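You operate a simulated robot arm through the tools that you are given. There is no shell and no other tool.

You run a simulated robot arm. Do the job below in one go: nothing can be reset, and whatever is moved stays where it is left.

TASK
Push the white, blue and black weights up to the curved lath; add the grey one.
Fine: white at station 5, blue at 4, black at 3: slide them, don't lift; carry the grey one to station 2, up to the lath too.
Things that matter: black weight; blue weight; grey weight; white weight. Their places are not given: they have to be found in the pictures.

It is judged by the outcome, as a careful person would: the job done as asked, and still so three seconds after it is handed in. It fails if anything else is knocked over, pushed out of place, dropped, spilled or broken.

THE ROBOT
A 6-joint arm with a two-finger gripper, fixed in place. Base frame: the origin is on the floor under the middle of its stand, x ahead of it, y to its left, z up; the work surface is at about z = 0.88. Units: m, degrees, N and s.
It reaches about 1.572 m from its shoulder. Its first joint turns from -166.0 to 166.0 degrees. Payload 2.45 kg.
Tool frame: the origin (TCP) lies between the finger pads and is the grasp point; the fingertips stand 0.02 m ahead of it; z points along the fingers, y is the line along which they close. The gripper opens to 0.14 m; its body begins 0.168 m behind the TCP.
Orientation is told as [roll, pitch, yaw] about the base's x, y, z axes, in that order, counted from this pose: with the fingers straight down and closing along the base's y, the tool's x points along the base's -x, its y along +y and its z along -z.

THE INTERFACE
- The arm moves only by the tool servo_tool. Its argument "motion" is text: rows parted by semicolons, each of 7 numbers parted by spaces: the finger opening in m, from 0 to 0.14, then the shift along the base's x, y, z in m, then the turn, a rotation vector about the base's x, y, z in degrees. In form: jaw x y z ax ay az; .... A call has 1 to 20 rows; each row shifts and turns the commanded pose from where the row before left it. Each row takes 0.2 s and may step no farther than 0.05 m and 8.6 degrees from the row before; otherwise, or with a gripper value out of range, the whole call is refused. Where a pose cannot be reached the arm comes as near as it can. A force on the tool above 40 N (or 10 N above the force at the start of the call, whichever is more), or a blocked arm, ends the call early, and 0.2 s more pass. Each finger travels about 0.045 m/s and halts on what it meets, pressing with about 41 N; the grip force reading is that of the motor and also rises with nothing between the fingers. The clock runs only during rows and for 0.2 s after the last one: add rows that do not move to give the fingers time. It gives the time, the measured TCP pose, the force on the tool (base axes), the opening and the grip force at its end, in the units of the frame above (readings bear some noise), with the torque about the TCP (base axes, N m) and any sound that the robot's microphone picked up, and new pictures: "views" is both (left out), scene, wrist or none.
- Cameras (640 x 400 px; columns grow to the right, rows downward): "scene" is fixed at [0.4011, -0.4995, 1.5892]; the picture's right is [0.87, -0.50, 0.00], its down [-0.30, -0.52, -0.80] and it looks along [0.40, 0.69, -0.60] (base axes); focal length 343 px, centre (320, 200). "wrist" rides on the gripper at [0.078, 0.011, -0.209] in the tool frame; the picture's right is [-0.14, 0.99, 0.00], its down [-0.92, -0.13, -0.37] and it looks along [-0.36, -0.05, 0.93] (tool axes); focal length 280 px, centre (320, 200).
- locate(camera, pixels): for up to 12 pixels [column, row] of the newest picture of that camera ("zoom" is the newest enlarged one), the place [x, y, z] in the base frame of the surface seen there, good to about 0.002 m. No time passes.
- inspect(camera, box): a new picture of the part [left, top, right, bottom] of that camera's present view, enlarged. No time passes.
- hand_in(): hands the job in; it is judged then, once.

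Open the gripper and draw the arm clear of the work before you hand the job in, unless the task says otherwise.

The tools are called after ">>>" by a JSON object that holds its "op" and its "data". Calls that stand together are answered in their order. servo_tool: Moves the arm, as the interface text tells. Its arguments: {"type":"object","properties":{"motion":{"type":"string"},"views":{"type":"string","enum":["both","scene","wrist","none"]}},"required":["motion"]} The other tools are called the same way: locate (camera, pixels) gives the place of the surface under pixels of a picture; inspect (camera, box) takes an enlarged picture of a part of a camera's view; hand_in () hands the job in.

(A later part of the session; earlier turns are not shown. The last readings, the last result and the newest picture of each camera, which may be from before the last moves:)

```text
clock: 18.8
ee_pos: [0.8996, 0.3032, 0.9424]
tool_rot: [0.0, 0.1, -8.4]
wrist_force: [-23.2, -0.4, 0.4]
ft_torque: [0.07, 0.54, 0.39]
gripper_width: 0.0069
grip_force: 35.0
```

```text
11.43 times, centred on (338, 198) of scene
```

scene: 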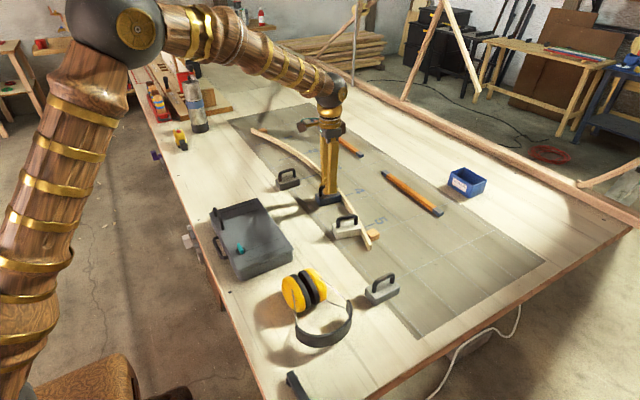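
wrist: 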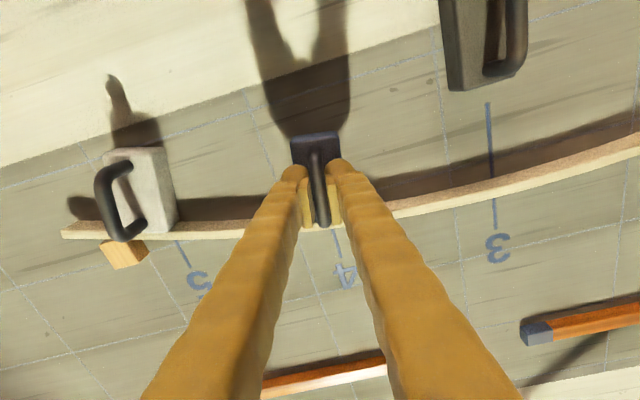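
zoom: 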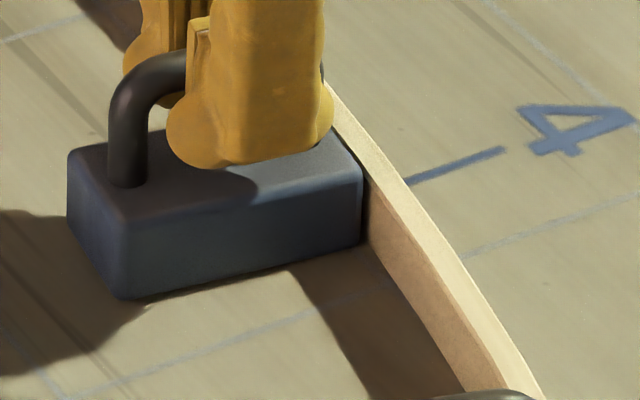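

Force rose to -23 N with a +z torque of 0.39, yet the block hardly moved: its left front corner (y side +) already meets the lath and the fingers slipped along the handle; the lath itself looks unmoved (line 4 still at (410,183)). I ease the command back 1.4 mm and look from both cameras.

>>> {"op": "servo_tool", "data": {"motion": "0 -0.0007 0.0001 0 0 0 0; 0 -0.0007 0.0001 0 0 0 0; 0 0 0 0 0 0 0", "views": "both"}}

>>> {"op": "inspect", "data": {"camera": "wrist", "box": [270, 120, 400, 240]}}

>>> {"op": "inspect", "data": {"camera": "scene", "box": [328, 183, 352, 205]}}

```text
clock: 19.6
ee_pos: [0.8987, 0.303, 0.9438]
tool_rot: [0.0, 0.0, -8.5]
wrist_force: [-0.2, 0.2, 0.3]
ft_torque: [-0.01, -0.06, 0.0]
gripper_width: 0.007
grip_force: 34.8
```

scene: 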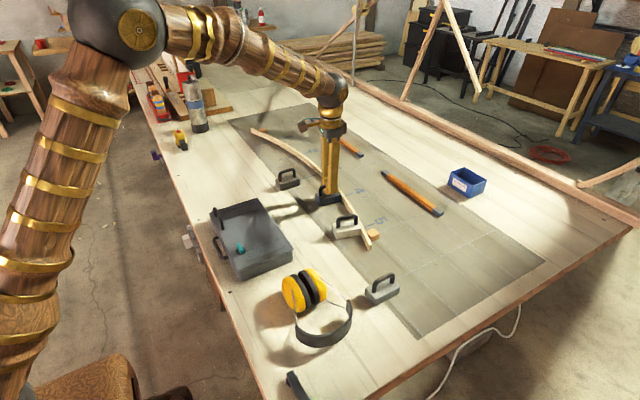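
wrist: 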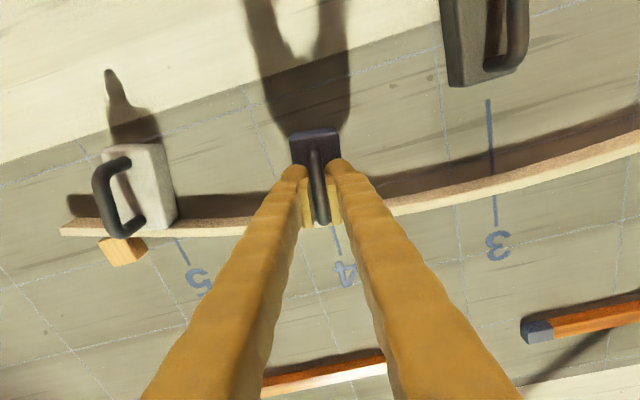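

```text
3.33 times, centred on (335, 180) of wrist
```

zoom: 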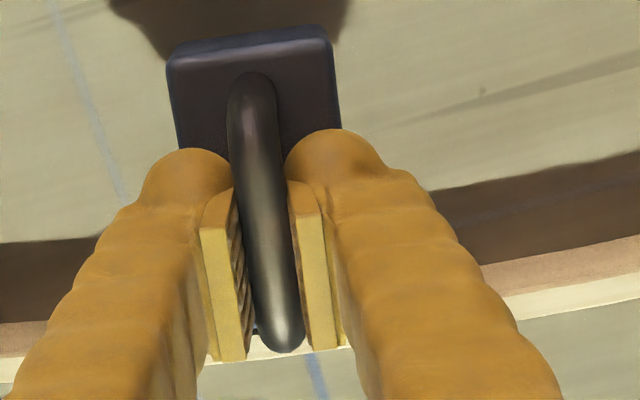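

```text
16.00 times, centred on (340, 194) of scene
```

zoom: 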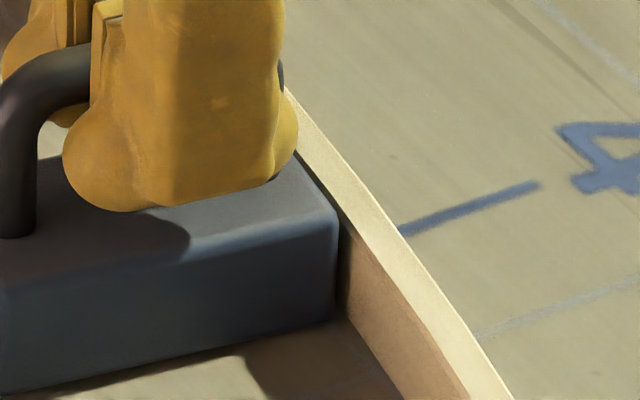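

Force is back to 0. I measure the block's right side line and front corner against the lath in this zoom (corner near (335,312), lath foot near (352,320)).

>>> {"op": "locate", "data": {"camera": "zoom", "pixels": [[332, 300], [325, 310], [100, 350], [200, 335], [334, 230], [100, 275], [352, 310], [360, 330], [380, 360], [360, 290], [345, 280], [338, 250]]}}

```text
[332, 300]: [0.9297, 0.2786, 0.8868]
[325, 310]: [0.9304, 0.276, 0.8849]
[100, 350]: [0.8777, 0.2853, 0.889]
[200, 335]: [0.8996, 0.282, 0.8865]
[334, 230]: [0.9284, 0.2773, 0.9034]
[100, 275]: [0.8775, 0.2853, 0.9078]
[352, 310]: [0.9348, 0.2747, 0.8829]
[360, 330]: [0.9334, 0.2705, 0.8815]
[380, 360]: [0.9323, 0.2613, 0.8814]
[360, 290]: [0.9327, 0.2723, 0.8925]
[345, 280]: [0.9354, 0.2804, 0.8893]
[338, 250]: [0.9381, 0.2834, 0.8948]
```

The block's side runs at about -10° while the lath there slopes nearer 7°, leaving a 2-3 mm gap at the right corner. I turn it back +2.5° and then advance 0.5 mm, watching the force.

>>> {"op": "servo_tool", "data": {"motion": "0 0 0 0 0 0 1.25; 0 0 0 0 0 0 1.25; 0 0.0005 0 0 0 0 0; 0 0 0 0 0 0 0", "views": "none"}}

>>> {"op": "inspect", "data": {"camera": "scene", "box": [328, 183, 352, 205]}}

```text
clock: 20.6
ee_pos: [0.8988, 0.3039, 0.943]
tool_rot: [0.0, 0.0, -6.0]
wrist_force: [0.3, -0.1, 0.4]
ft_torque: [0.04, -0.02, 0.0]
gripper_width: 0.0071
grip_force: 35.3
```

```text
16.00 times, centred on (340, 194) of scene
```

zoom: 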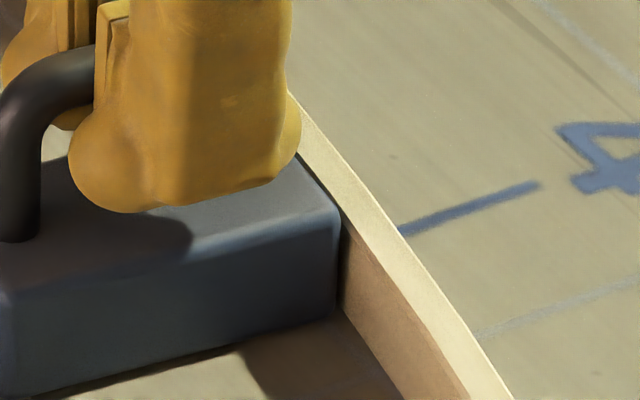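

The corner closed up to about 1 mm with no force. I advance 0.5 mm at a time.

>>> {"op": "servo_tool", "data": {"motion": "0 0.0005 -0.00005 0 0 0 0; 0 0 0 0 0 0 0", "views": "none"}}

>>> {"op": "inspect", "data": {"camera": "scene", "box": [328, 183, 352, 205]}}

```text
clock: 21.2
ee_pos: [0.8999, 0.3034, 0.9424]
tool_rot: [0.0, 0.1, -6.1]
wrist_force: [0.1, 0.1, 0.3]
ft_torque: [-0.01, -0.04, 0.0]
gripper_width: 0.0071
grip_force: 35.2
```

```text
16.00 times, centred on (340, 194) of scene
```

zoom: 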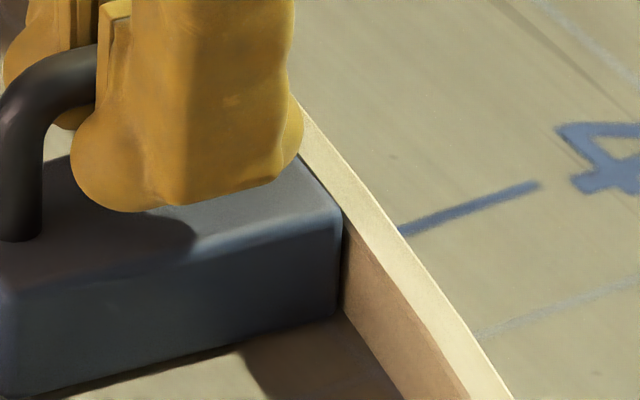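

The block followed by about 0.5 mm, still no contact force. Another 0.5 mm step.

>>> {"op": "servo_tool", "data": {"motion": "0 0.0005 -0.00005 0 0 0 0; 0 0 0 0 0 0 0", "views": "none"}}

>>> {"op": "inspect", "data": {"camera": "scene", "box": [328, 183, 352, 205]}}

```text
clock: 21.8
ee_pos: [0.8999, 0.3036, 0.9424]
tool_rot: [0.0, 0.0, -5.9]
wrist_force: [-7.0, 1.2, 0.3]
ft_torque: [0.04, 0.18, -0.09]
gripper_width: 0.0067
grip_force: 35.0
```

```text
16.00 times, centred on (340, 194) of scene
```

zoom: 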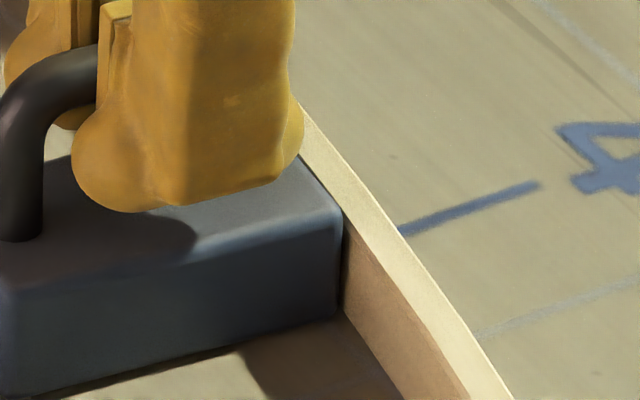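

Force is now -7 N with only a small torque: blue meets the lath nearly flush, and the lath has not moved. I ease off 0.3 mm, open and rise.

>>> {"op": "servo_tool", "data": {"motion": "0 -0.0003 0 0 0 0 0; 0.01 0 0 0 0 0 0; 0.03 0 0 0 0 0 0; 0.05 0 0 0 0 0 0; 0.06 0 0 0 0 0 0; 0.06 0 0 0 0 0 0; 0.06 0 0 0.02 0 0 0; 0.06 0 0 0.04 0 0 0; 0.06 0 0 0.045 0 0 0; 0.06 0 0 0 0 0 0", "views": "both"}}

>>> {"op": "inspect", "data": {"camera": "wrist", "box": [270, 110, 390, 210]}}

>>> {"op": "inspect", "data": {"camera": "scene", "box": [310, 180, 390, 255]}}

```text
clock: 24.0
ee_pos: [0.9005, 0.3031, 1.0474]
tool_rot: [0.0, 0.0, -6.0]
wrist_force: [0.2, 0.8, 0.1]
ft_torque: [0.01, 0.01, 0.01]
gripper_width: 0.0599
grip_force: 0.1
```

scene: 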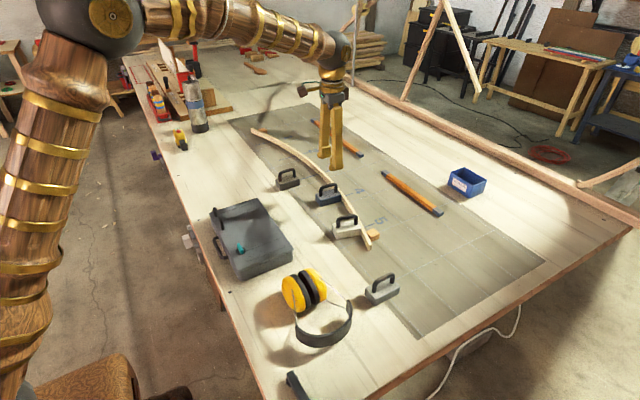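
wrist: 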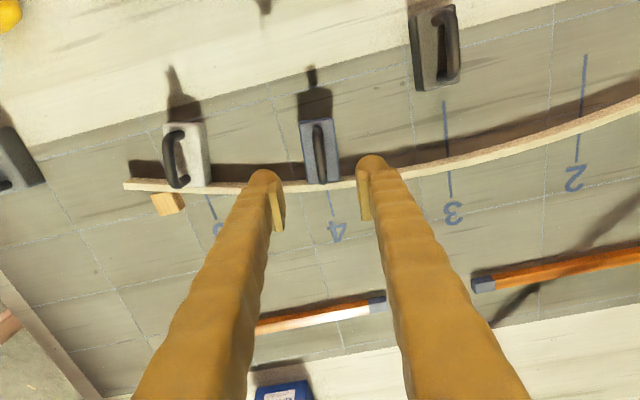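

```text
4.00 times, centred on (330, 160) of wrist
```

zoom: 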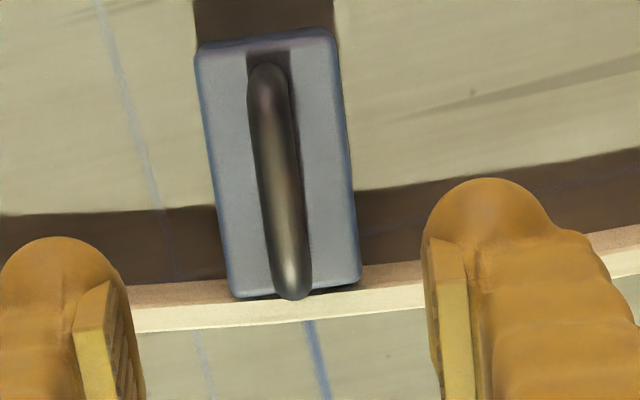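

```text
5.33 times, centred on (350, 218) of scene
```

zoom: 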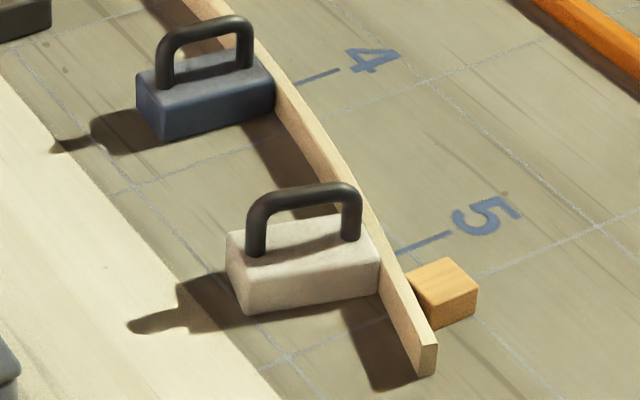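

Both white and blue stand at the lath. I check blue's corners and the black weight's handle in the wrist picture.

>>> {"op": "locate", "data": {"camera": "wrist", "pixels": [[302, 122], [331, 119], [308, 181], [339, 178], [330, 200], [331, 212], [320, 150], [430, 20], [442, 20], [447, 78], [412, 20], [425, 88]]}}

>>> {"op": "inspect", "data": {"camera": "scene", "box": [310, 175, 360, 215]}}

```text
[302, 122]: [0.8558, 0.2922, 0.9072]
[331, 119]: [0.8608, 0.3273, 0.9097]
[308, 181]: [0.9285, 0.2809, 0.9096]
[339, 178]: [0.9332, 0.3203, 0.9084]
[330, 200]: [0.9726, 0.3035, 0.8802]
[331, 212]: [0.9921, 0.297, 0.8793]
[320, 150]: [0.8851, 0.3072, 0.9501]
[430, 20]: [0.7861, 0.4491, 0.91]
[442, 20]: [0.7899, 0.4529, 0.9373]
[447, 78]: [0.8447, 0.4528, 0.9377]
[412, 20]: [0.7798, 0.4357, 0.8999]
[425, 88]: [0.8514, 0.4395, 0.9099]
```

```text
10.00 times, centred on (335, 195) of scene
```

zoom: 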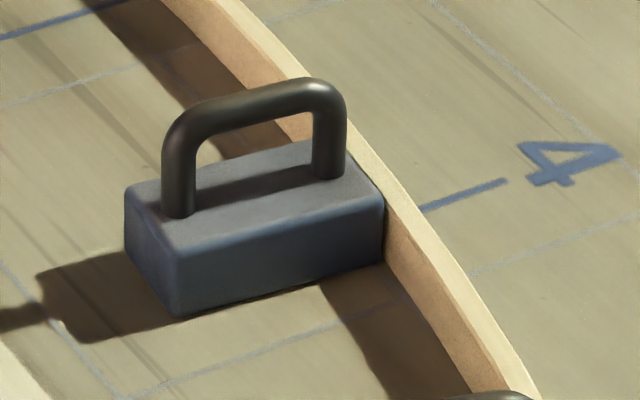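

Blue's front centre is at y ≈ 0.30, right at station 4. I move above the black weight at (0.8145, 0.457), turning back to yaw 0.

>>> {"op": "servo_tool", "data": {"motion": "0.06 -0.0215 0.0385 0 0 0 1.5; 0.06 -0.0215 0.0385 0 0 0 1.5; 0.06 -0.0215 0.0385 0 0 0 1.5; 0.06 -0.0215 0.0385 0 0 0 1.5; 0.06 0 0 0 0 0 0; 0.06 0 0 0 0 0 0", "views": "wrist"}}

>>> {"op": "inspect", "data": {"camera": "wrist", "box": [250, 90, 400, 200]}}

```text
clock: 25.4
ee_pos: [0.8124, 0.4575, 1.048]
tool_rot: [0.0, 0.0, 0.0]
wrist_force: [0.6, -1.4, 0.8]
ft_torque: [0.02, -0.01, 0.02]
gripper_width: 0.0598
grip_force: 0.0
```

wrist: 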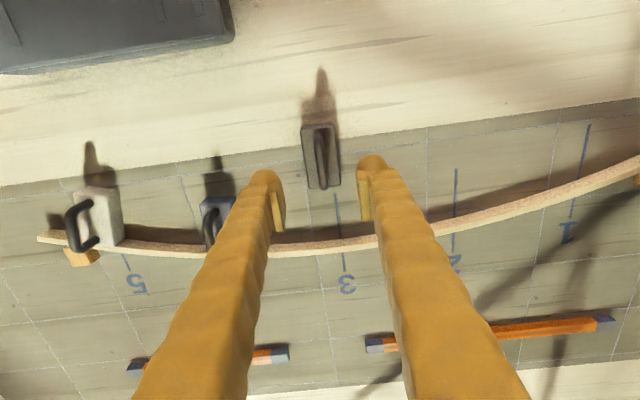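

```text
3.64 times, centred on (325, 145) of wrist
```

zoom: 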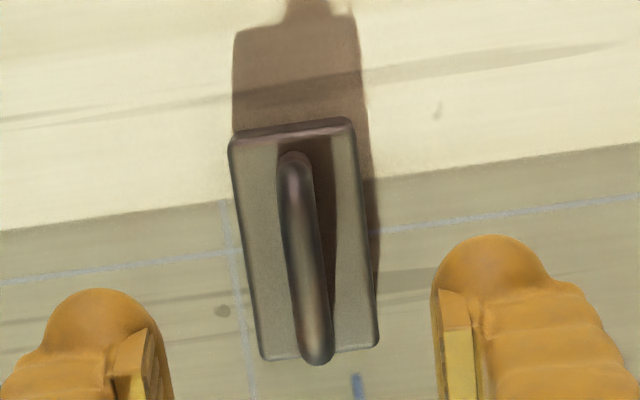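

The black handle lies centred between the fingers. I descend 0.105 m and close on it.

>>> {"op": "servo_tool", "data": {"motion": "0.06 0.002 0 -0.035 0 0 0; 0.06 0 0.0005 -0.035 0 0 0; 0.06 0 0 -0.025 0 0 0; 0.06 0 0 -0.0095 0 0 0; 0.06 0 0 0 0 0 0; 0.04 0 0 0 0 0 0; 0.02 0 0 0 0 0 0; 0.0 0 0 0 0 0 0; 0.0 0 0 0 0 0 0; 0.0 0 0 0 0 0 0", "views": "both"}}

```text
clock: 27.6
ee_pos: [0.8152, 0.4574, 0.9433]
tool_rot: [0.0, 0.0, -0.1]
wrist_force: [0.3, -1.0, 0.2]
ft_torque: [0.0, 0.0, -0.02]
gripper_width: 0.0072
grip_force: 35.3
```

scene: 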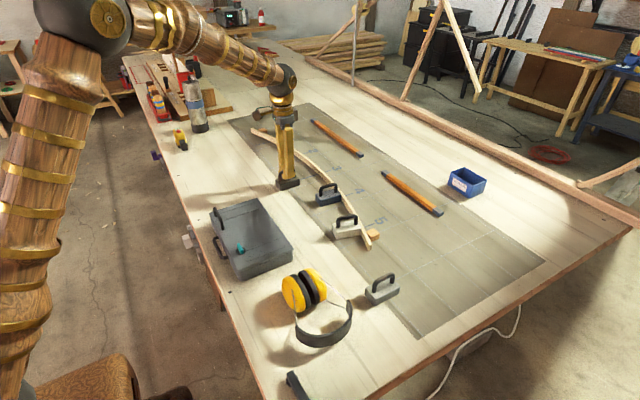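
wrist: 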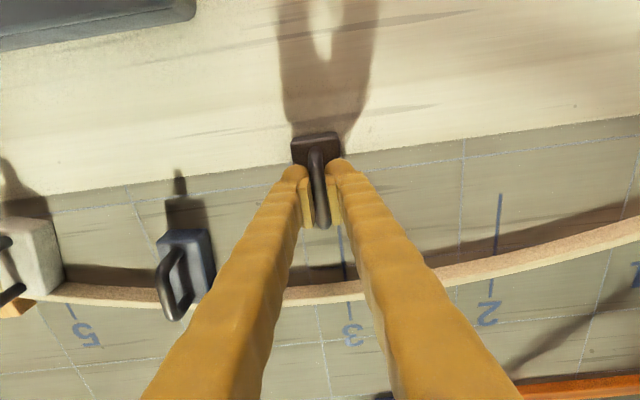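

Black is gripped at (0.8152, 0.4574). I slide it towards station 3 (y = 0.47, no turn needed as the lath is square to x there), stopping about 6 mm short.

>>> {"op": "servo_tool", "data": {"motion": "0 0.0089 0.0013 0 0 0 0; 0 0.0089 0.0013 0 0 0 0; 0 0.0089 0.0013 0 0 0 0; 0 0.0089 0.0013 0 0 0 0; 0 0.0089 0.0013 0 0 0 0; 0 0.0089 0.0013 0 0 0 0; 0 0.0089 0.0013 0 0 0 0; 0 0.0089 0.0013 0 0 0 0; 0 0.0089 0.0013 0 0 0 0; 0 0.0085 0.0012 0 0 0 0; 0 0 0 0 0 0 0", "views": "both"}}

>>> {"op": "inspect", "data": {"camera": "scene", "box": [290, 155, 345, 195]}}

```text
clock: 30.0
ee_pos: [0.9043, 0.4713, 0.9426]
tool_rot: [0.0, -0.1, 0.0]
wrist_force: [1.2, -0.2, -0.1]
ft_torque: [0.0, 0.04, 0.02]
gripper_width: 0.0071
grip_force: 35.3
```

scene: 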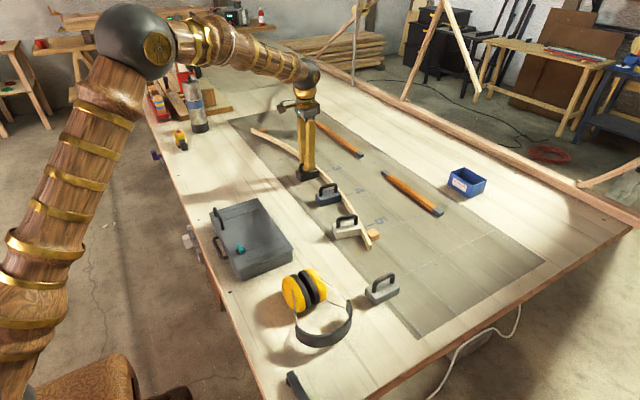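
wrist: 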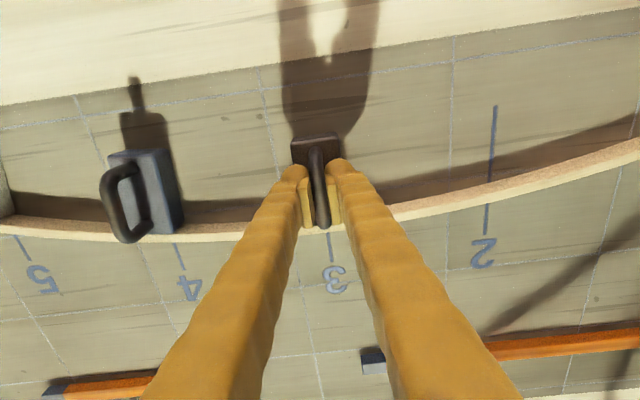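

```text
10.00 times, centred on (318, 175) of scene
```

zoom: 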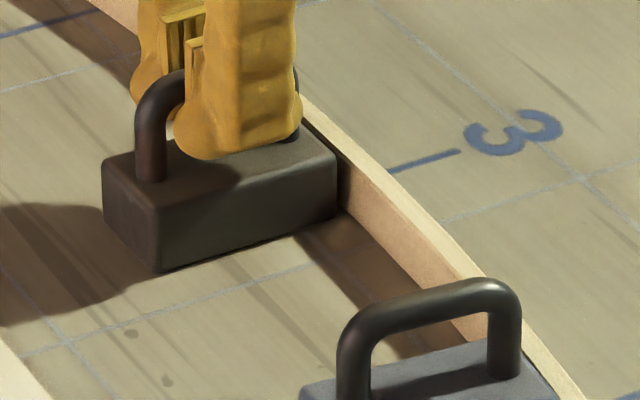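

Black slid cleanly; a gap shows right of its corner at (338,200). I measure it.

>>> {"op": "inspect", "data": {"camera": "scene", "box": [308, 162, 332, 184]}}

>>> {"op": "locate", "data": {"camera": "zoom", "pixels": [[332, 210], [333, 160], [170, 262], [250, 240], [345, 208], [355, 218], [370, 232], [345, 190], [350, 195], [170, 210], [250, 190], [390, 250]]}}

```text
16.00 times, centred on (320, 173) of scene
```

zoom: 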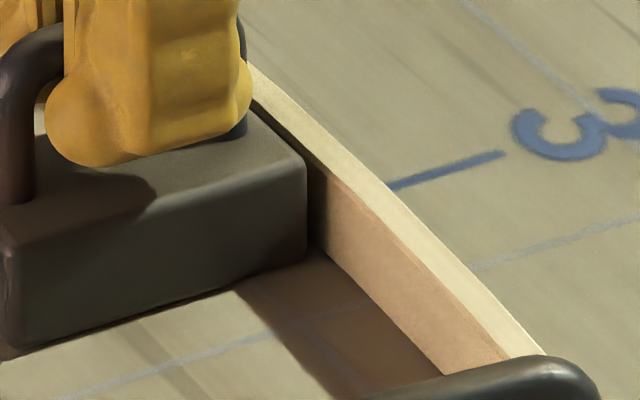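

```text
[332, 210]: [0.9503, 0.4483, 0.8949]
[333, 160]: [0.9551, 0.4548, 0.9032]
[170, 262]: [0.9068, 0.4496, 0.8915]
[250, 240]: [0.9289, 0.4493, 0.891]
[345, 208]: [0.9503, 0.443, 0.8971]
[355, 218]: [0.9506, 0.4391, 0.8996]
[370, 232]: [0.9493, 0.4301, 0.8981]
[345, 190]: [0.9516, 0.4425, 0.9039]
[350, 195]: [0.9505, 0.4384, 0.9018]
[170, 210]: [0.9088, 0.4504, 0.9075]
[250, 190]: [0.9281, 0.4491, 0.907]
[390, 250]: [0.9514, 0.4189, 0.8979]
```

The gap measures roughly 6 mm. I advance 4 mm in 1 mm steps along +x.

>>> {"op": "servo_tool", "data": {"motion": "0 0.001 0 0 0 0 0; 0 0.001 0 0 0 0 0; 0 0.001 0 0 0 0 0; 0 0.001 0 0 0 0 0; 0 0 0 0 0 0 0", "views": "none"}}

>>> {"op": "inspect", "data": {"camera": "scene", "box": [308, 162, 332, 184]}}

```text
clock: 31.2
ee_pos: [0.9073, 0.4704, 0.9421]
tool_rot: [0.0, 0.1, 0.0]
wrist_force: [-21.4, 1.4, 0.1]
ft_torque: [-0.04, 0.63, -0.4]
gripper_width: 0.007
grip_force: 35.2
```

```text
16.00 times, centred on (320, 173) of scene
```

zoom: 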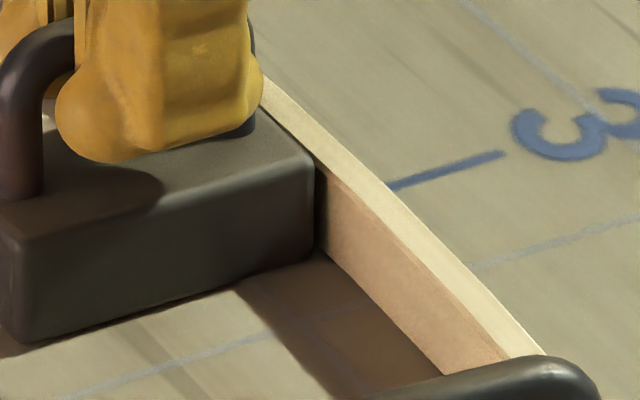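

Force -21 N with torque -0.4: black already touches with its right front corner (y side -), the lath still in place (line 3 at (390,187) unchanged). I ease back 1.3 mm, turn it -1.5° and press lightly again.

>>> {"op": "servo_tool", "data": {"motion": "0 -0.0007 0 0 0 0 0; 0 -0.0007 0 0 0 0 0; 0 0 0 0 0 0 -0.75; 0 0 0 0 0 0 -0.75; 0 0 0 0 0 0 0", "views": "none"}}

>>> {"op": "inspect", "data": {"camera": "wrist", "box": [270, 120, 400, 240]}}

>>> {"op": "inspect", "data": {"camera": "scene", "box": [308, 162, 332, 184]}}

```text
clock: 32.4
ee_pos: [0.9081, 0.4713, 0.9419]
tool_rot: [0.0, 0.0, -1.6]
wrist_force: [0.9, -0.4, -0.8]
ft_torque: [-0.02, -0.18, 0.04]
gripper_width: 0.0071
grip_force: 35.5
```

```text
3.33 times, centred on (335, 180) of wrist
```

zoom: 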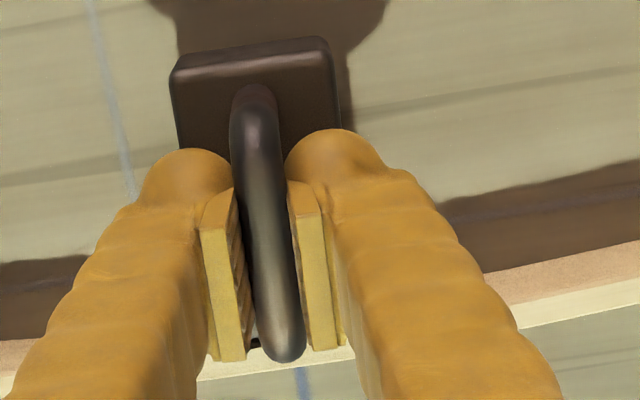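

```text
16.00 times, centred on (320, 173) of scene
```

zoom: 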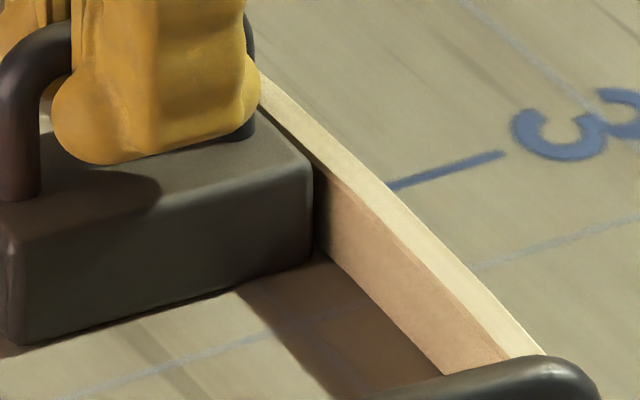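

Force is near zero after easing. I push forward again in 0.5 mm steps and read force and torque.

>>> {"op": "servo_tool", "data": {"motion": "0 0.0005 0 0 0 0 0; 0 0 0 0 0 0 0", "views": "none"}}

>>> {"op": "servo_tool", "data": {"motion": "0 0.0005 0 0 0 0 0; 0 0 0 0 0 0 0", "views": "none"}}

```text
clock: 33.0
ee_pos: [0.9076, 0.4709, 0.9432]
tool_rot: [-0.1, -0.1, -1.5]
wrist_force: [-1.0, 1.6, 0.1]
ft_torque: [0.0, -0.07, 0.0]
gripper_width: 0.0072
grip_force: 35.2
```

```text
clock: 33.6
ee_pos: [0.9079, 0.4702, 0.9431]
tool_rot: [0.0, 0.0, -1.6]
wrist_force: [-2.0, -0.1, 0.0]
ft_torque: [0.01, -0.1, 0.02]
gripper_width: 0.007
grip_force: 35.0
```

Force is only -2 N (sliding), so no contact yet after the turn. Two more 0.5 mm steps, one at a time.

>>> {"op": "servo_tool", "data": {"motion": "0 0.0005 0 0 0 0 0; 0 0 0 0 0 0 0", "views": "none"}}

>>> {"op": "inspect", "data": {"camera": "scene", "box": [308, 162, 332, 184]}}

```text
clock: 34.2
ee_pos: [0.9087, 0.4696, 0.9423]
tool_rot: [0.0, -0.1, -1.3]
wrist_force: [-10.8, -1.5, 0.6]
ft_torque: [0.01, 0.19, -0.23]
gripper_width: 0.0071
grip_force: 34.6
```

```text
16.00 times, centred on (320, 173) of scene
```

zoom: 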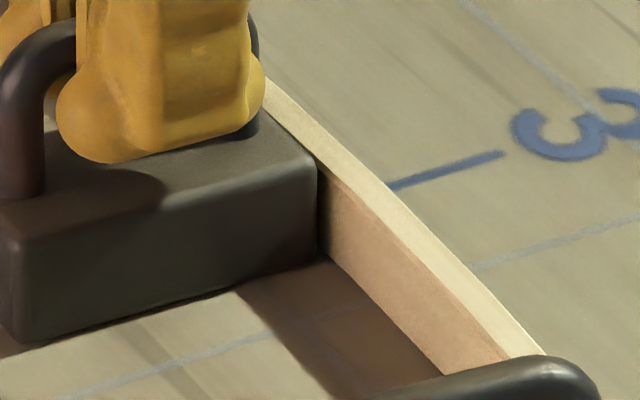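

Contact again at -10.8 N. I ease off 0.4 mm, open and rise to see from above how the black block sits against the lath.

>>> {"op": "servo_tool", "data": {"motion": "0 -0.0004 0 0 0 0 0; 0.01 0 0 0 0 0 0; 0.03 0 0 0 0 0 0; 0.05 0 0 0 0 0 0; 0.06 0 0 0 0 0 0; 0.06 0 0 0 0 0 0; 0.06 0 0 0.02 0 0 0; 0.06 0 0 0.04 0 0 0; 0.06 0 0 0.045 0 0 0; 0.06 0 0 0 0 0 0", "views": "both"}}

>>> {"op": "inspect", "data": {"camera": "scene", "box": [290, 155, 345, 195]}}

>>> {"op": "inspect", "data": {"camera": "wrist", "box": [270, 110, 390, 210]}}

```text
clock: 36.4
ee_pos: [0.9094, 0.4712, 1.0485]
tool_rot: [0.0, 0.1, -1.5]
wrist_force: [-0.7, 0.0, 0.3]
ft_torque: [-0.02, -0.02, -0.02]
gripper_width: 0.0601
grip_force: 0.0
```

scene: 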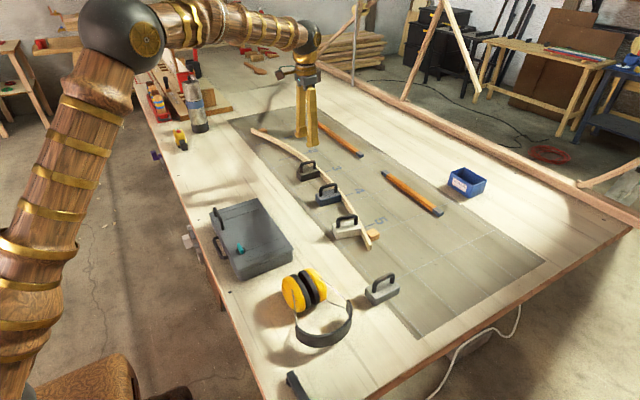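
wrist: 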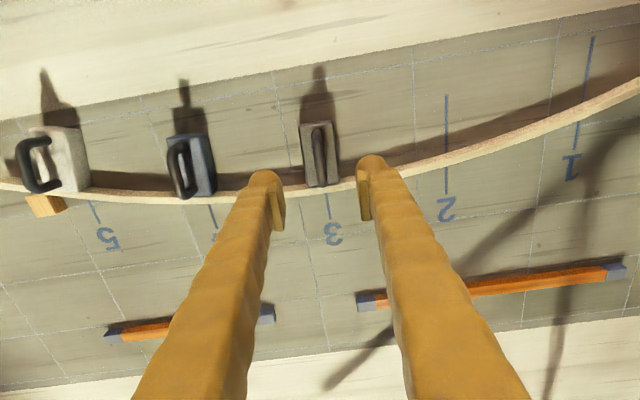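

```text
10.00 times, centred on (318, 175) of scene
```

zoom: 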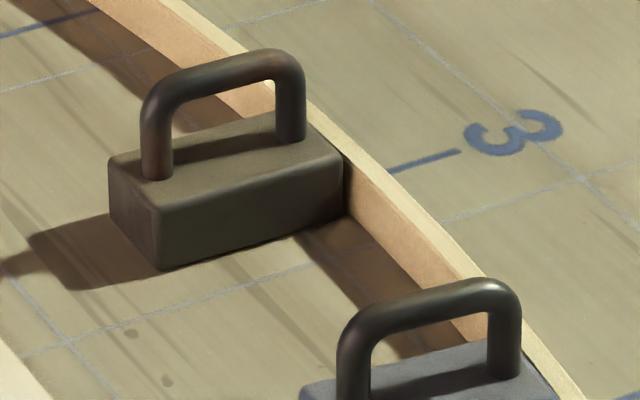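

```text
4.00 times, centred on (330, 160) of wrist
```

zoom: 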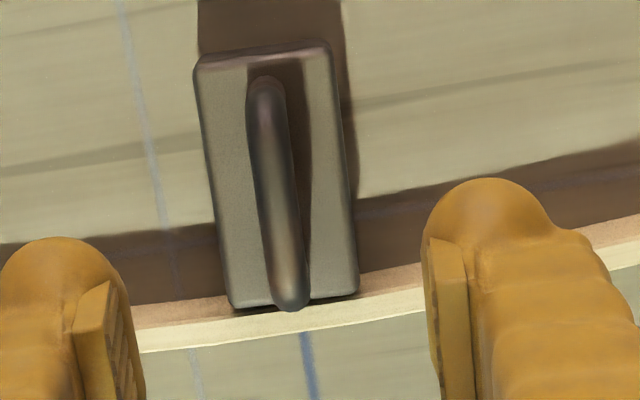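

Black touches the lath, but its front may not be quite flush. I zoom closely on its front edge and the lath in the wrist view to measure both angles.

>>> {"op": "inspect", "data": {"camera": "wrist", "box": [285, 160, 365, 205]}}

```text
8.00 times, centred on (325, 182) of wrist
```

zoom: 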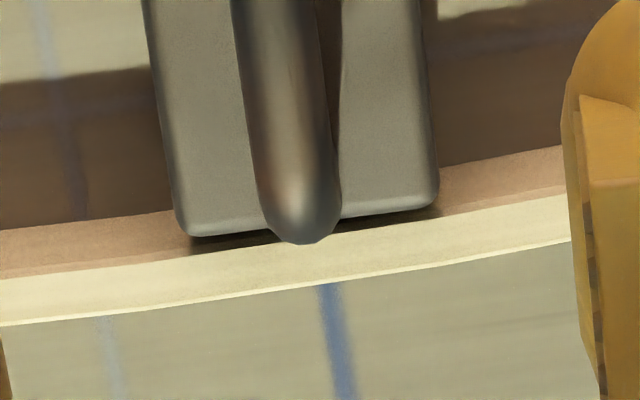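

In this view the block's front edge runs within about 1° of the lath with a thin dark band of about 1-2 mm. I measure points along both to quantify the gap.

>>> {"op": "locate", "data": {"camera": "zoom", "pixels": [[195, 228], [430, 198], [190, 255], [300, 240], [400, 225], [445, 218], [100, 258], [540, 185], [100, 285], [540, 215], [235, 242], [380, 218]]}}

```text
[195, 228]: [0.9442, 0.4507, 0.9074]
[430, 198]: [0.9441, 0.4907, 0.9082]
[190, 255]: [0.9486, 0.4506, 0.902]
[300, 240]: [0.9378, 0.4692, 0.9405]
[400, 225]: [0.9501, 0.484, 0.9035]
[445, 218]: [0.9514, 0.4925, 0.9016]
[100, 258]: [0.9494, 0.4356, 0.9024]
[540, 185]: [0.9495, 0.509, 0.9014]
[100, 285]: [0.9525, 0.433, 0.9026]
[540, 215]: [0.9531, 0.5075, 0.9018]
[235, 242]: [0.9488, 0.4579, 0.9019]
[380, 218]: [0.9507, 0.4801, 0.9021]
```

Black's front sits within a couple of mm and the push was firmly stopped by the lath, so it is up to it; the lath is unmoved. Now I go over to the grey weight at (0.808, -0.101), at travel height.

>>> {"op": "servo_tool", "data": {"motion": "0.06 -0.0078 -0.044 0 0 0 1.5; 0.06 -0.0078 -0.044 0 0 0 0; 0.06 -0.0078 -0.044 0 0 0 0; 0.06 -0.0078 -0.044 0 0 0 0; 0.06 -0.0078 -0.044 0 0 0 0; 0.06 -0.0078 -0.044 0 0 0 0; 0.06 -0.0078 -0.044 0 0 0 0; 0.06 -0.0078 -0.044 0 0 0 0; 0.06 -0.0078 -0.044 0 0 0 0; 0.06 -0.0078 -0.044 0 0 0 0; 0.06 -0.0078 -0.044 0 0 0 0; 0.06 -0.0078 -0.044 0 0 0 0; 0.06 -0.0078 -0.044 0 0 0 0; 0.06 0 0 0 0 0 0; 0.06 0 0 0 0 0 0", "views": "both"}}

>>> {"op": "inspect", "data": {"camera": "wrist", "box": [250, 90, 400, 200]}}

>>> {"op": "inspect", "data": {"camera": "scene", "box": [290, 155, 390, 255]}}

```text
clock: 39.6
ee_pos: [0.8073, -0.102, 1.0479]
tool_rot: [0.0, -0.1, 0.0]
wrist_force: [0.0, -0.2, 0.2]
ft_torque: [0.05, 0.02, 0.0]
gripper_width: 0.06
grip_force: 0.1
```

scene: 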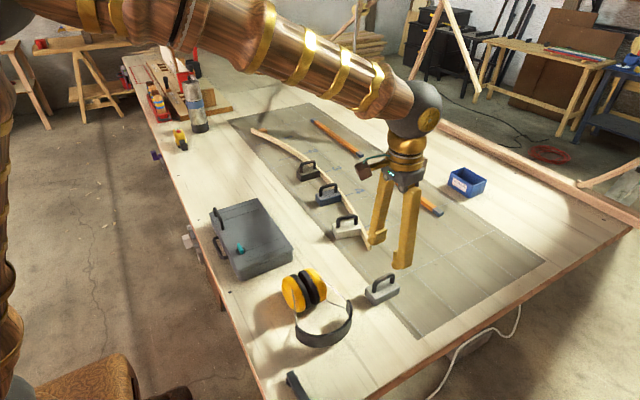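
wrist: 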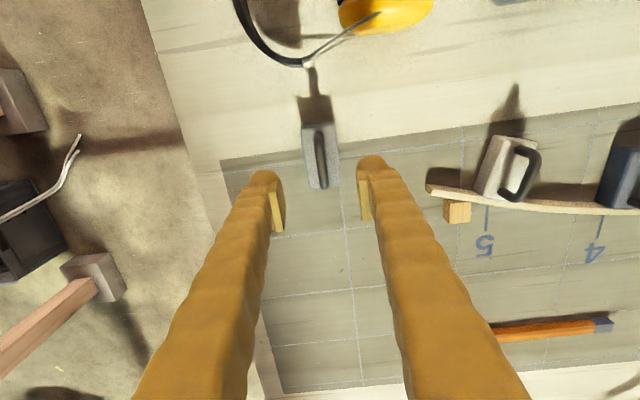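

```text
3.64 times, centred on (325, 145) of wrist
```

zoom: 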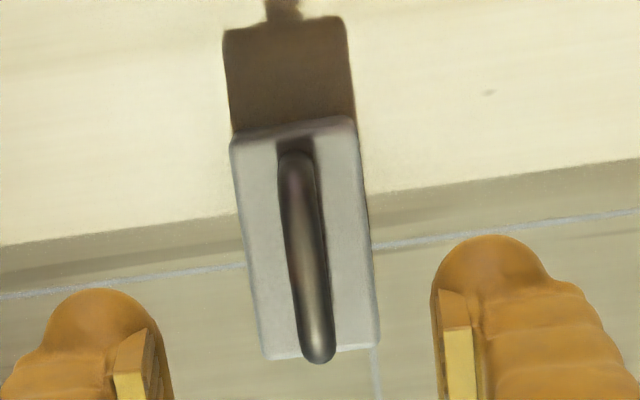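

```text
4.00 times, centred on (340, 205) of scene
```

zoom: 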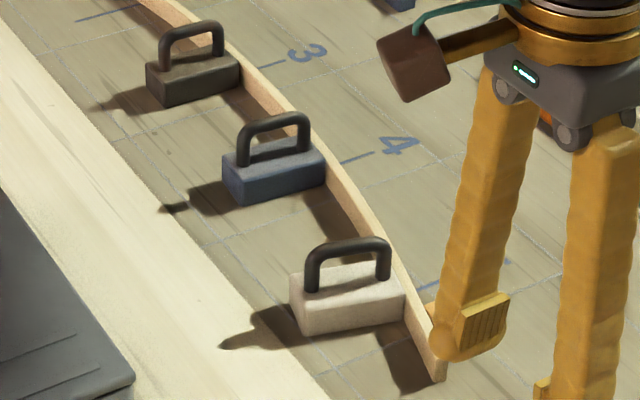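

The grey handle is centred between the fingers. I descend 0.105 m and close on it.

>>> {"op": "servo_tool", "data": {"motion": "0.06 0.0015 0 -0.035 0 0 0; 0.06 0 0.0005 -0.035 0 0 0; 0.06 0 0 -0.025 0 0 0; 0.06 0 0 -0.01 0 0 0; 0.06 0 0 0 0 0 0; 0.04 0 0 0 0 0 0; 0.02 0 0 0 0 0 0; 0.0 0 0 0 0 0 0; 0.0 0 0 0 0 0 0; 0.0 0 0 0 0 0 0", "views": "both"}}

```text
clock: 41.8
ee_pos: [0.8074, -0.1025, 0.9432]
tool_rot: [0.0, -0.1, 0.0]
wrist_force: [-0.3, 3.0, 0.0]
ft_torque: [0.02, 0.07, -0.01]
gripper_width: 0.0075
grip_force: 35.6
```

scene: 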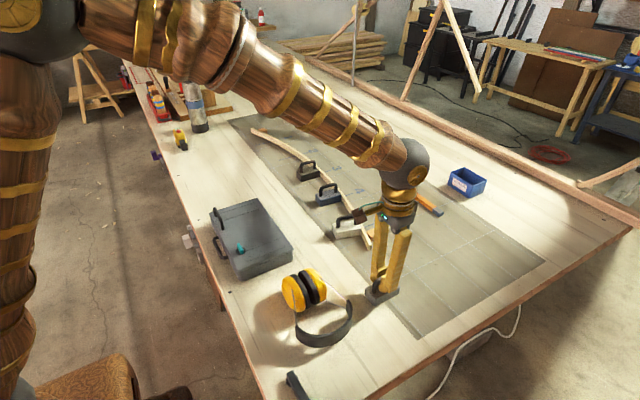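
wrist: 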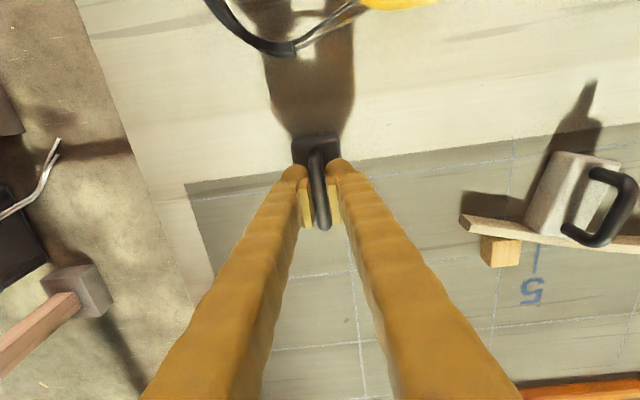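

Grey is gripped (35.6 N). I lift it slowly 3 cm and check that it hangs level and holds.

>>> {"op": "servo_tool", "data": {"motion": "0 0 0 0.003 0 0 0; 0 0 0 0.005 0 0 0; 0 0 0 0.01 0 0 0; 0 0 0 0.012 0 0 0; 0 0 0 0 0 0 0", "views": "scene"}}

>>> {"op": "inspect", "data": {"camera": "scene", "box": [345, 255, 425, 315]}}

```text
clock: 43.0
ee_pos: [0.8077, -0.1003, 0.9724]
tool_rot: [0.1, 0.0, 0.0]
wrist_force: [-0.5, 0.4, -0.7]
ft_torque: [0.02, 0.01, 0.02]
gripper_width: 0.0001
grip_force: 29.2
```

scene: 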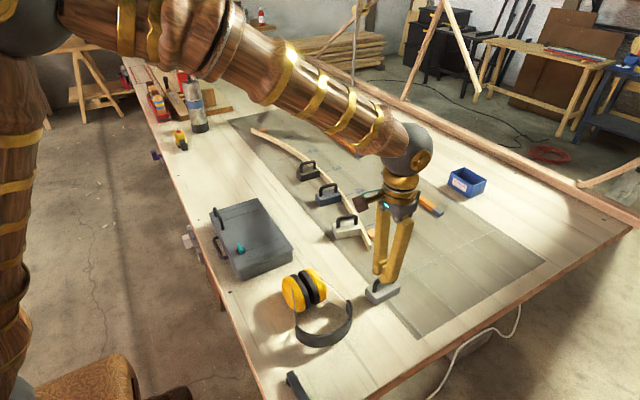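

```text
6.67 times, centred on (385, 285) of scene
```

zoom: 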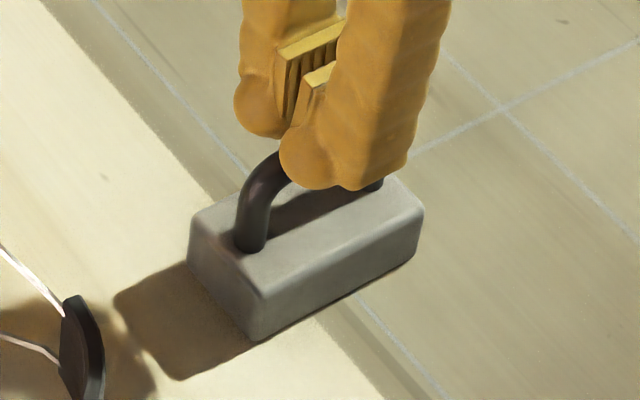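

The fingers slipped off the bar (opening reads 0.0001) and the grey block stayed on the table at its place. I open again and check its position before gripping lower on the handle.

>>> {"op": "servo_tool", "data": {"motion": "0.02 0 0 0.005 0 0 0; 0.04 0 0 0.005 0 0 0; 0.06 0 0 0 0 0 0; 0.06 0 0 0 0 0 0", "views": "both"}}

>>> {"op": "inspect", "data": {"camera": "scene", "box": [350, 265, 415, 310]}}

>>> {"op": "inspect", "data": {"camera": "wrist", "box": [250, 110, 400, 240]}}

```text
clock: 44.0
ee_pos: [0.8082, -0.1013, 0.9817]
tool_rot: [0.0, 0.0, 0.0]
wrist_force: [0.5, 0.7, -0.2]
ft_torque: [0.02, -0.02, 0.0]
gripper_width: 0.0598
grip_force: 0.0
```

scene: 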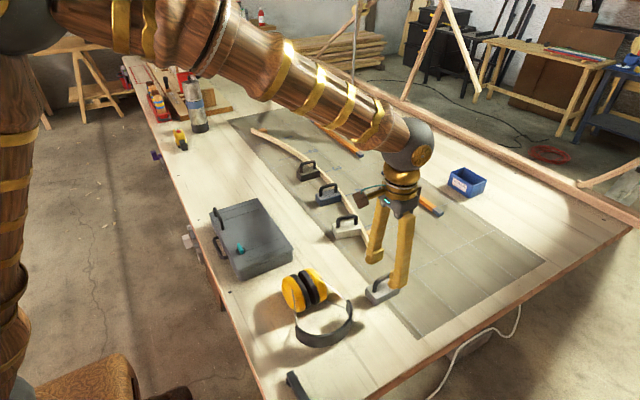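
wrist: 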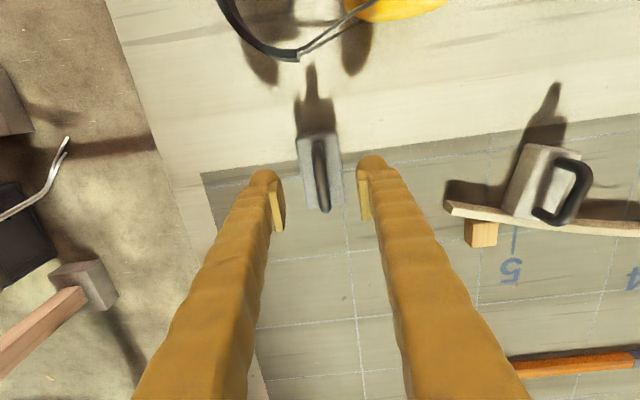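

```text
8.89 times, centred on (382, 288) of scene
```

zoom: 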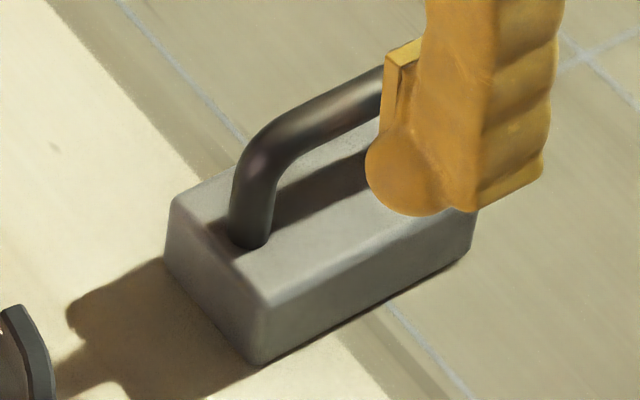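

```text
3.08 times, centred on (325, 175) of wrist
```

zoom: 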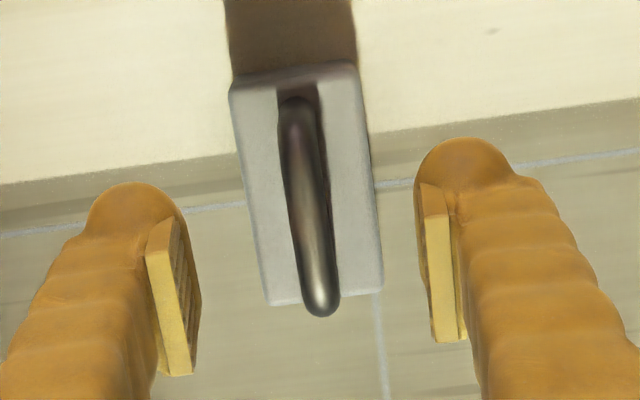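

Grey has not moved. I descend again, a little lower (z ≈ 0.937), close with more time for the grip to build, and lift only 2 mm to read the load.

>>> {"op": "servo_tool", "data": {"motion": "0.06 0 0 -0.02 0 0 0; 0.06 0 0 -0.02 0 0 0; 0.06 0 0 -0.005 0 0 0; 0.04 0 0 0 0 0 0; 0.02 0 0 0 0 0 0; 0.0 0 0 0 0 0 0; 0.0 0 0 0 0 0 0; 0.0 0 0 0 0 0 0; 0.0 0 0 0 0 0 0; 0.0 0 0 0 0 0 0", "views": "both"}}

>>> {"op": "inspect", "data": {"camera": "wrist", "box": [270, 120, 370, 240]}}

>>> {"op": "inspect", "data": {"camera": "scene", "box": [350, 260, 415, 310]}}

```text
clock: 46.2
ee_pos: [0.8077, -0.1008, 0.9383]
tool_rot: [0.0, 0.0, 0.1]
wrist_force: [0.0, 1.4, -0.2]
ft_torque: [-0.01, -0.06, 0.06]
gripper_width: 0.0069
grip_force: 35.0
```

scene: 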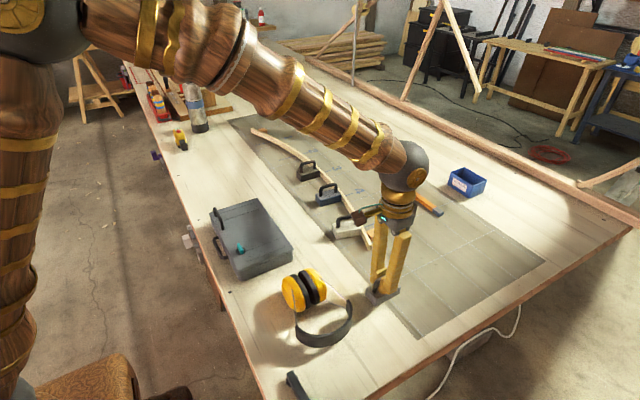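
wrist: 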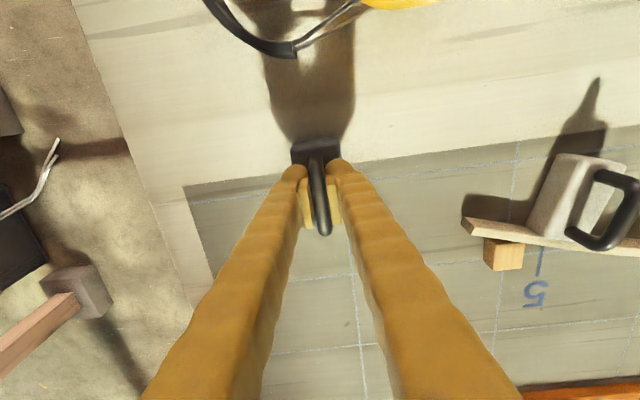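

```text
3.33 times, centred on (320, 180) of wrist
```

zoom: 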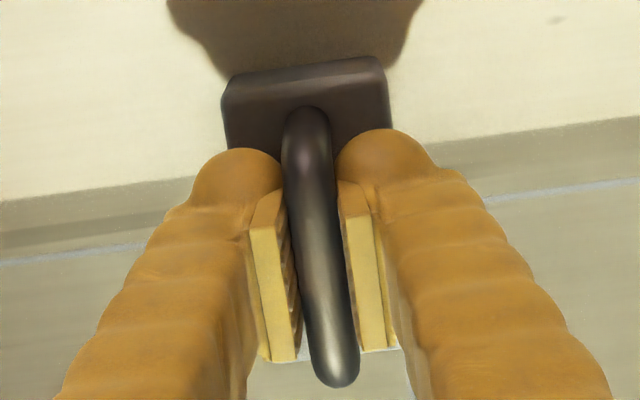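

```text
8.00 times, centred on (382, 285) of scene
```

zoom: 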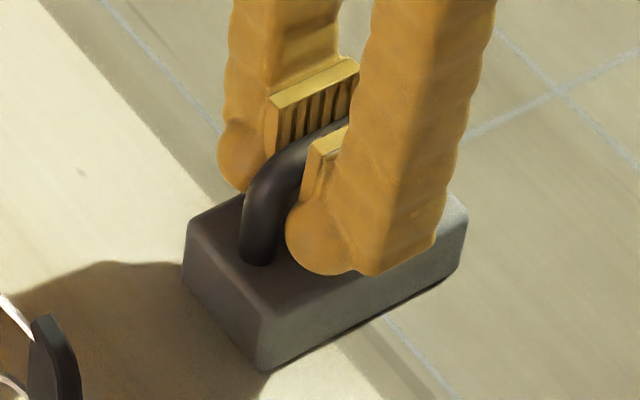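

The pads enclose the bar fully now. I raise by 1 mm twice and read the vertical force.

>>> {"op": "servo_tool", "data": {"motion": "0 0 0 0.001 0 0 0; 0 0 0 0.001 0 0 0; 0 0 0 0 0 0 0", "views": "none"}}

>>> {"op": "servo_tool", "data": {"motion": "0 0 0 0.001 0 0 0; 0 0 0 0.001 0 0 0; 0 0 0 0 0 0 0", "views": "none"}}

>>> {"op": "inspect", "data": {"camera": "scene", "box": [350, 260, 415, 310]}}

```text
clock: 47.0
ee_pos: [0.8082, -0.1002, 0.9404]
tool_rot: [0.1, 0.0, 0.0]
wrist_force: [-0.7, -1.3, -0.2]
ft_torque: [0.01, 0.04, 0.03]
gripper_width: 0.0068
grip_force: 35.6
```

```text
clock: 47.8
ee_pos: [0.8084, -0.1003, 0.9419]
tool_rot: [0.0, 0.0, 0.0]
wrist_force: [-0.7, 1.0, -7.8]
ft_torque: [-0.03, 0.04, 0.02]
gripper_width: 0.007
grip_force: 35.1
```

```text
8.00 times, centred on (382, 285) of scene
```

zoom: 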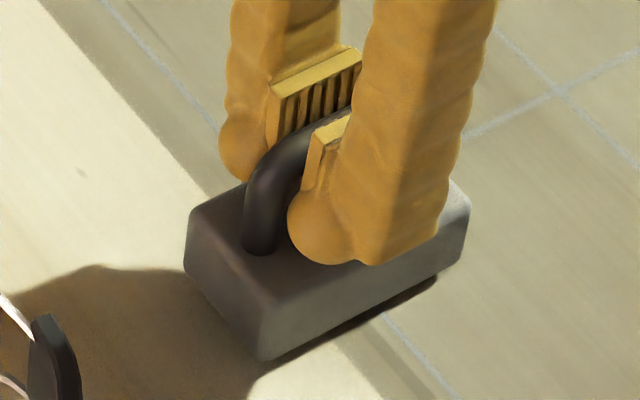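

Now the load reads -7.8 N (about 0.8 kg) and the block is off the table by a couple of mm, still gripped at 7 mm. I continue gently to lift 1 cm and check again.

>>> {"op": "servo_tool", "data": {"motion": "0 0 0 0.002 0 0 0; 0 0 0 0.002 0 0 0; 0 0 0 0.002 0 0 0; 0 0 0 0.002 0 0 0; 0 0 0 0 0 0 0", "views": "none"}}

>>> {"op": "inspect", "data": {"camera": "scene", "box": [350, 260, 415, 310]}}

```text
clock: 49.0
ee_pos: [0.8072, -0.1013, 0.9513]
tool_rot: [0.1, 0.0, -0.1]
wrist_force: [-0.3, 0.5, -8.1]
ft_torque: [-0.03, 0.05, 0.0]
gripper_width: 0.0069
grip_force: 35.4
```

```text
8.00 times, centred on (382, 285) of scene
```

zoom: 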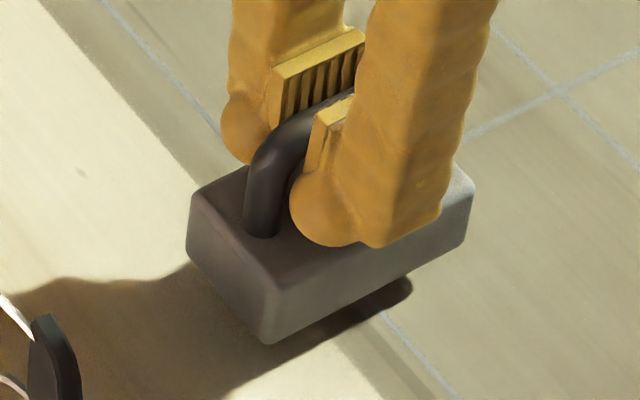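

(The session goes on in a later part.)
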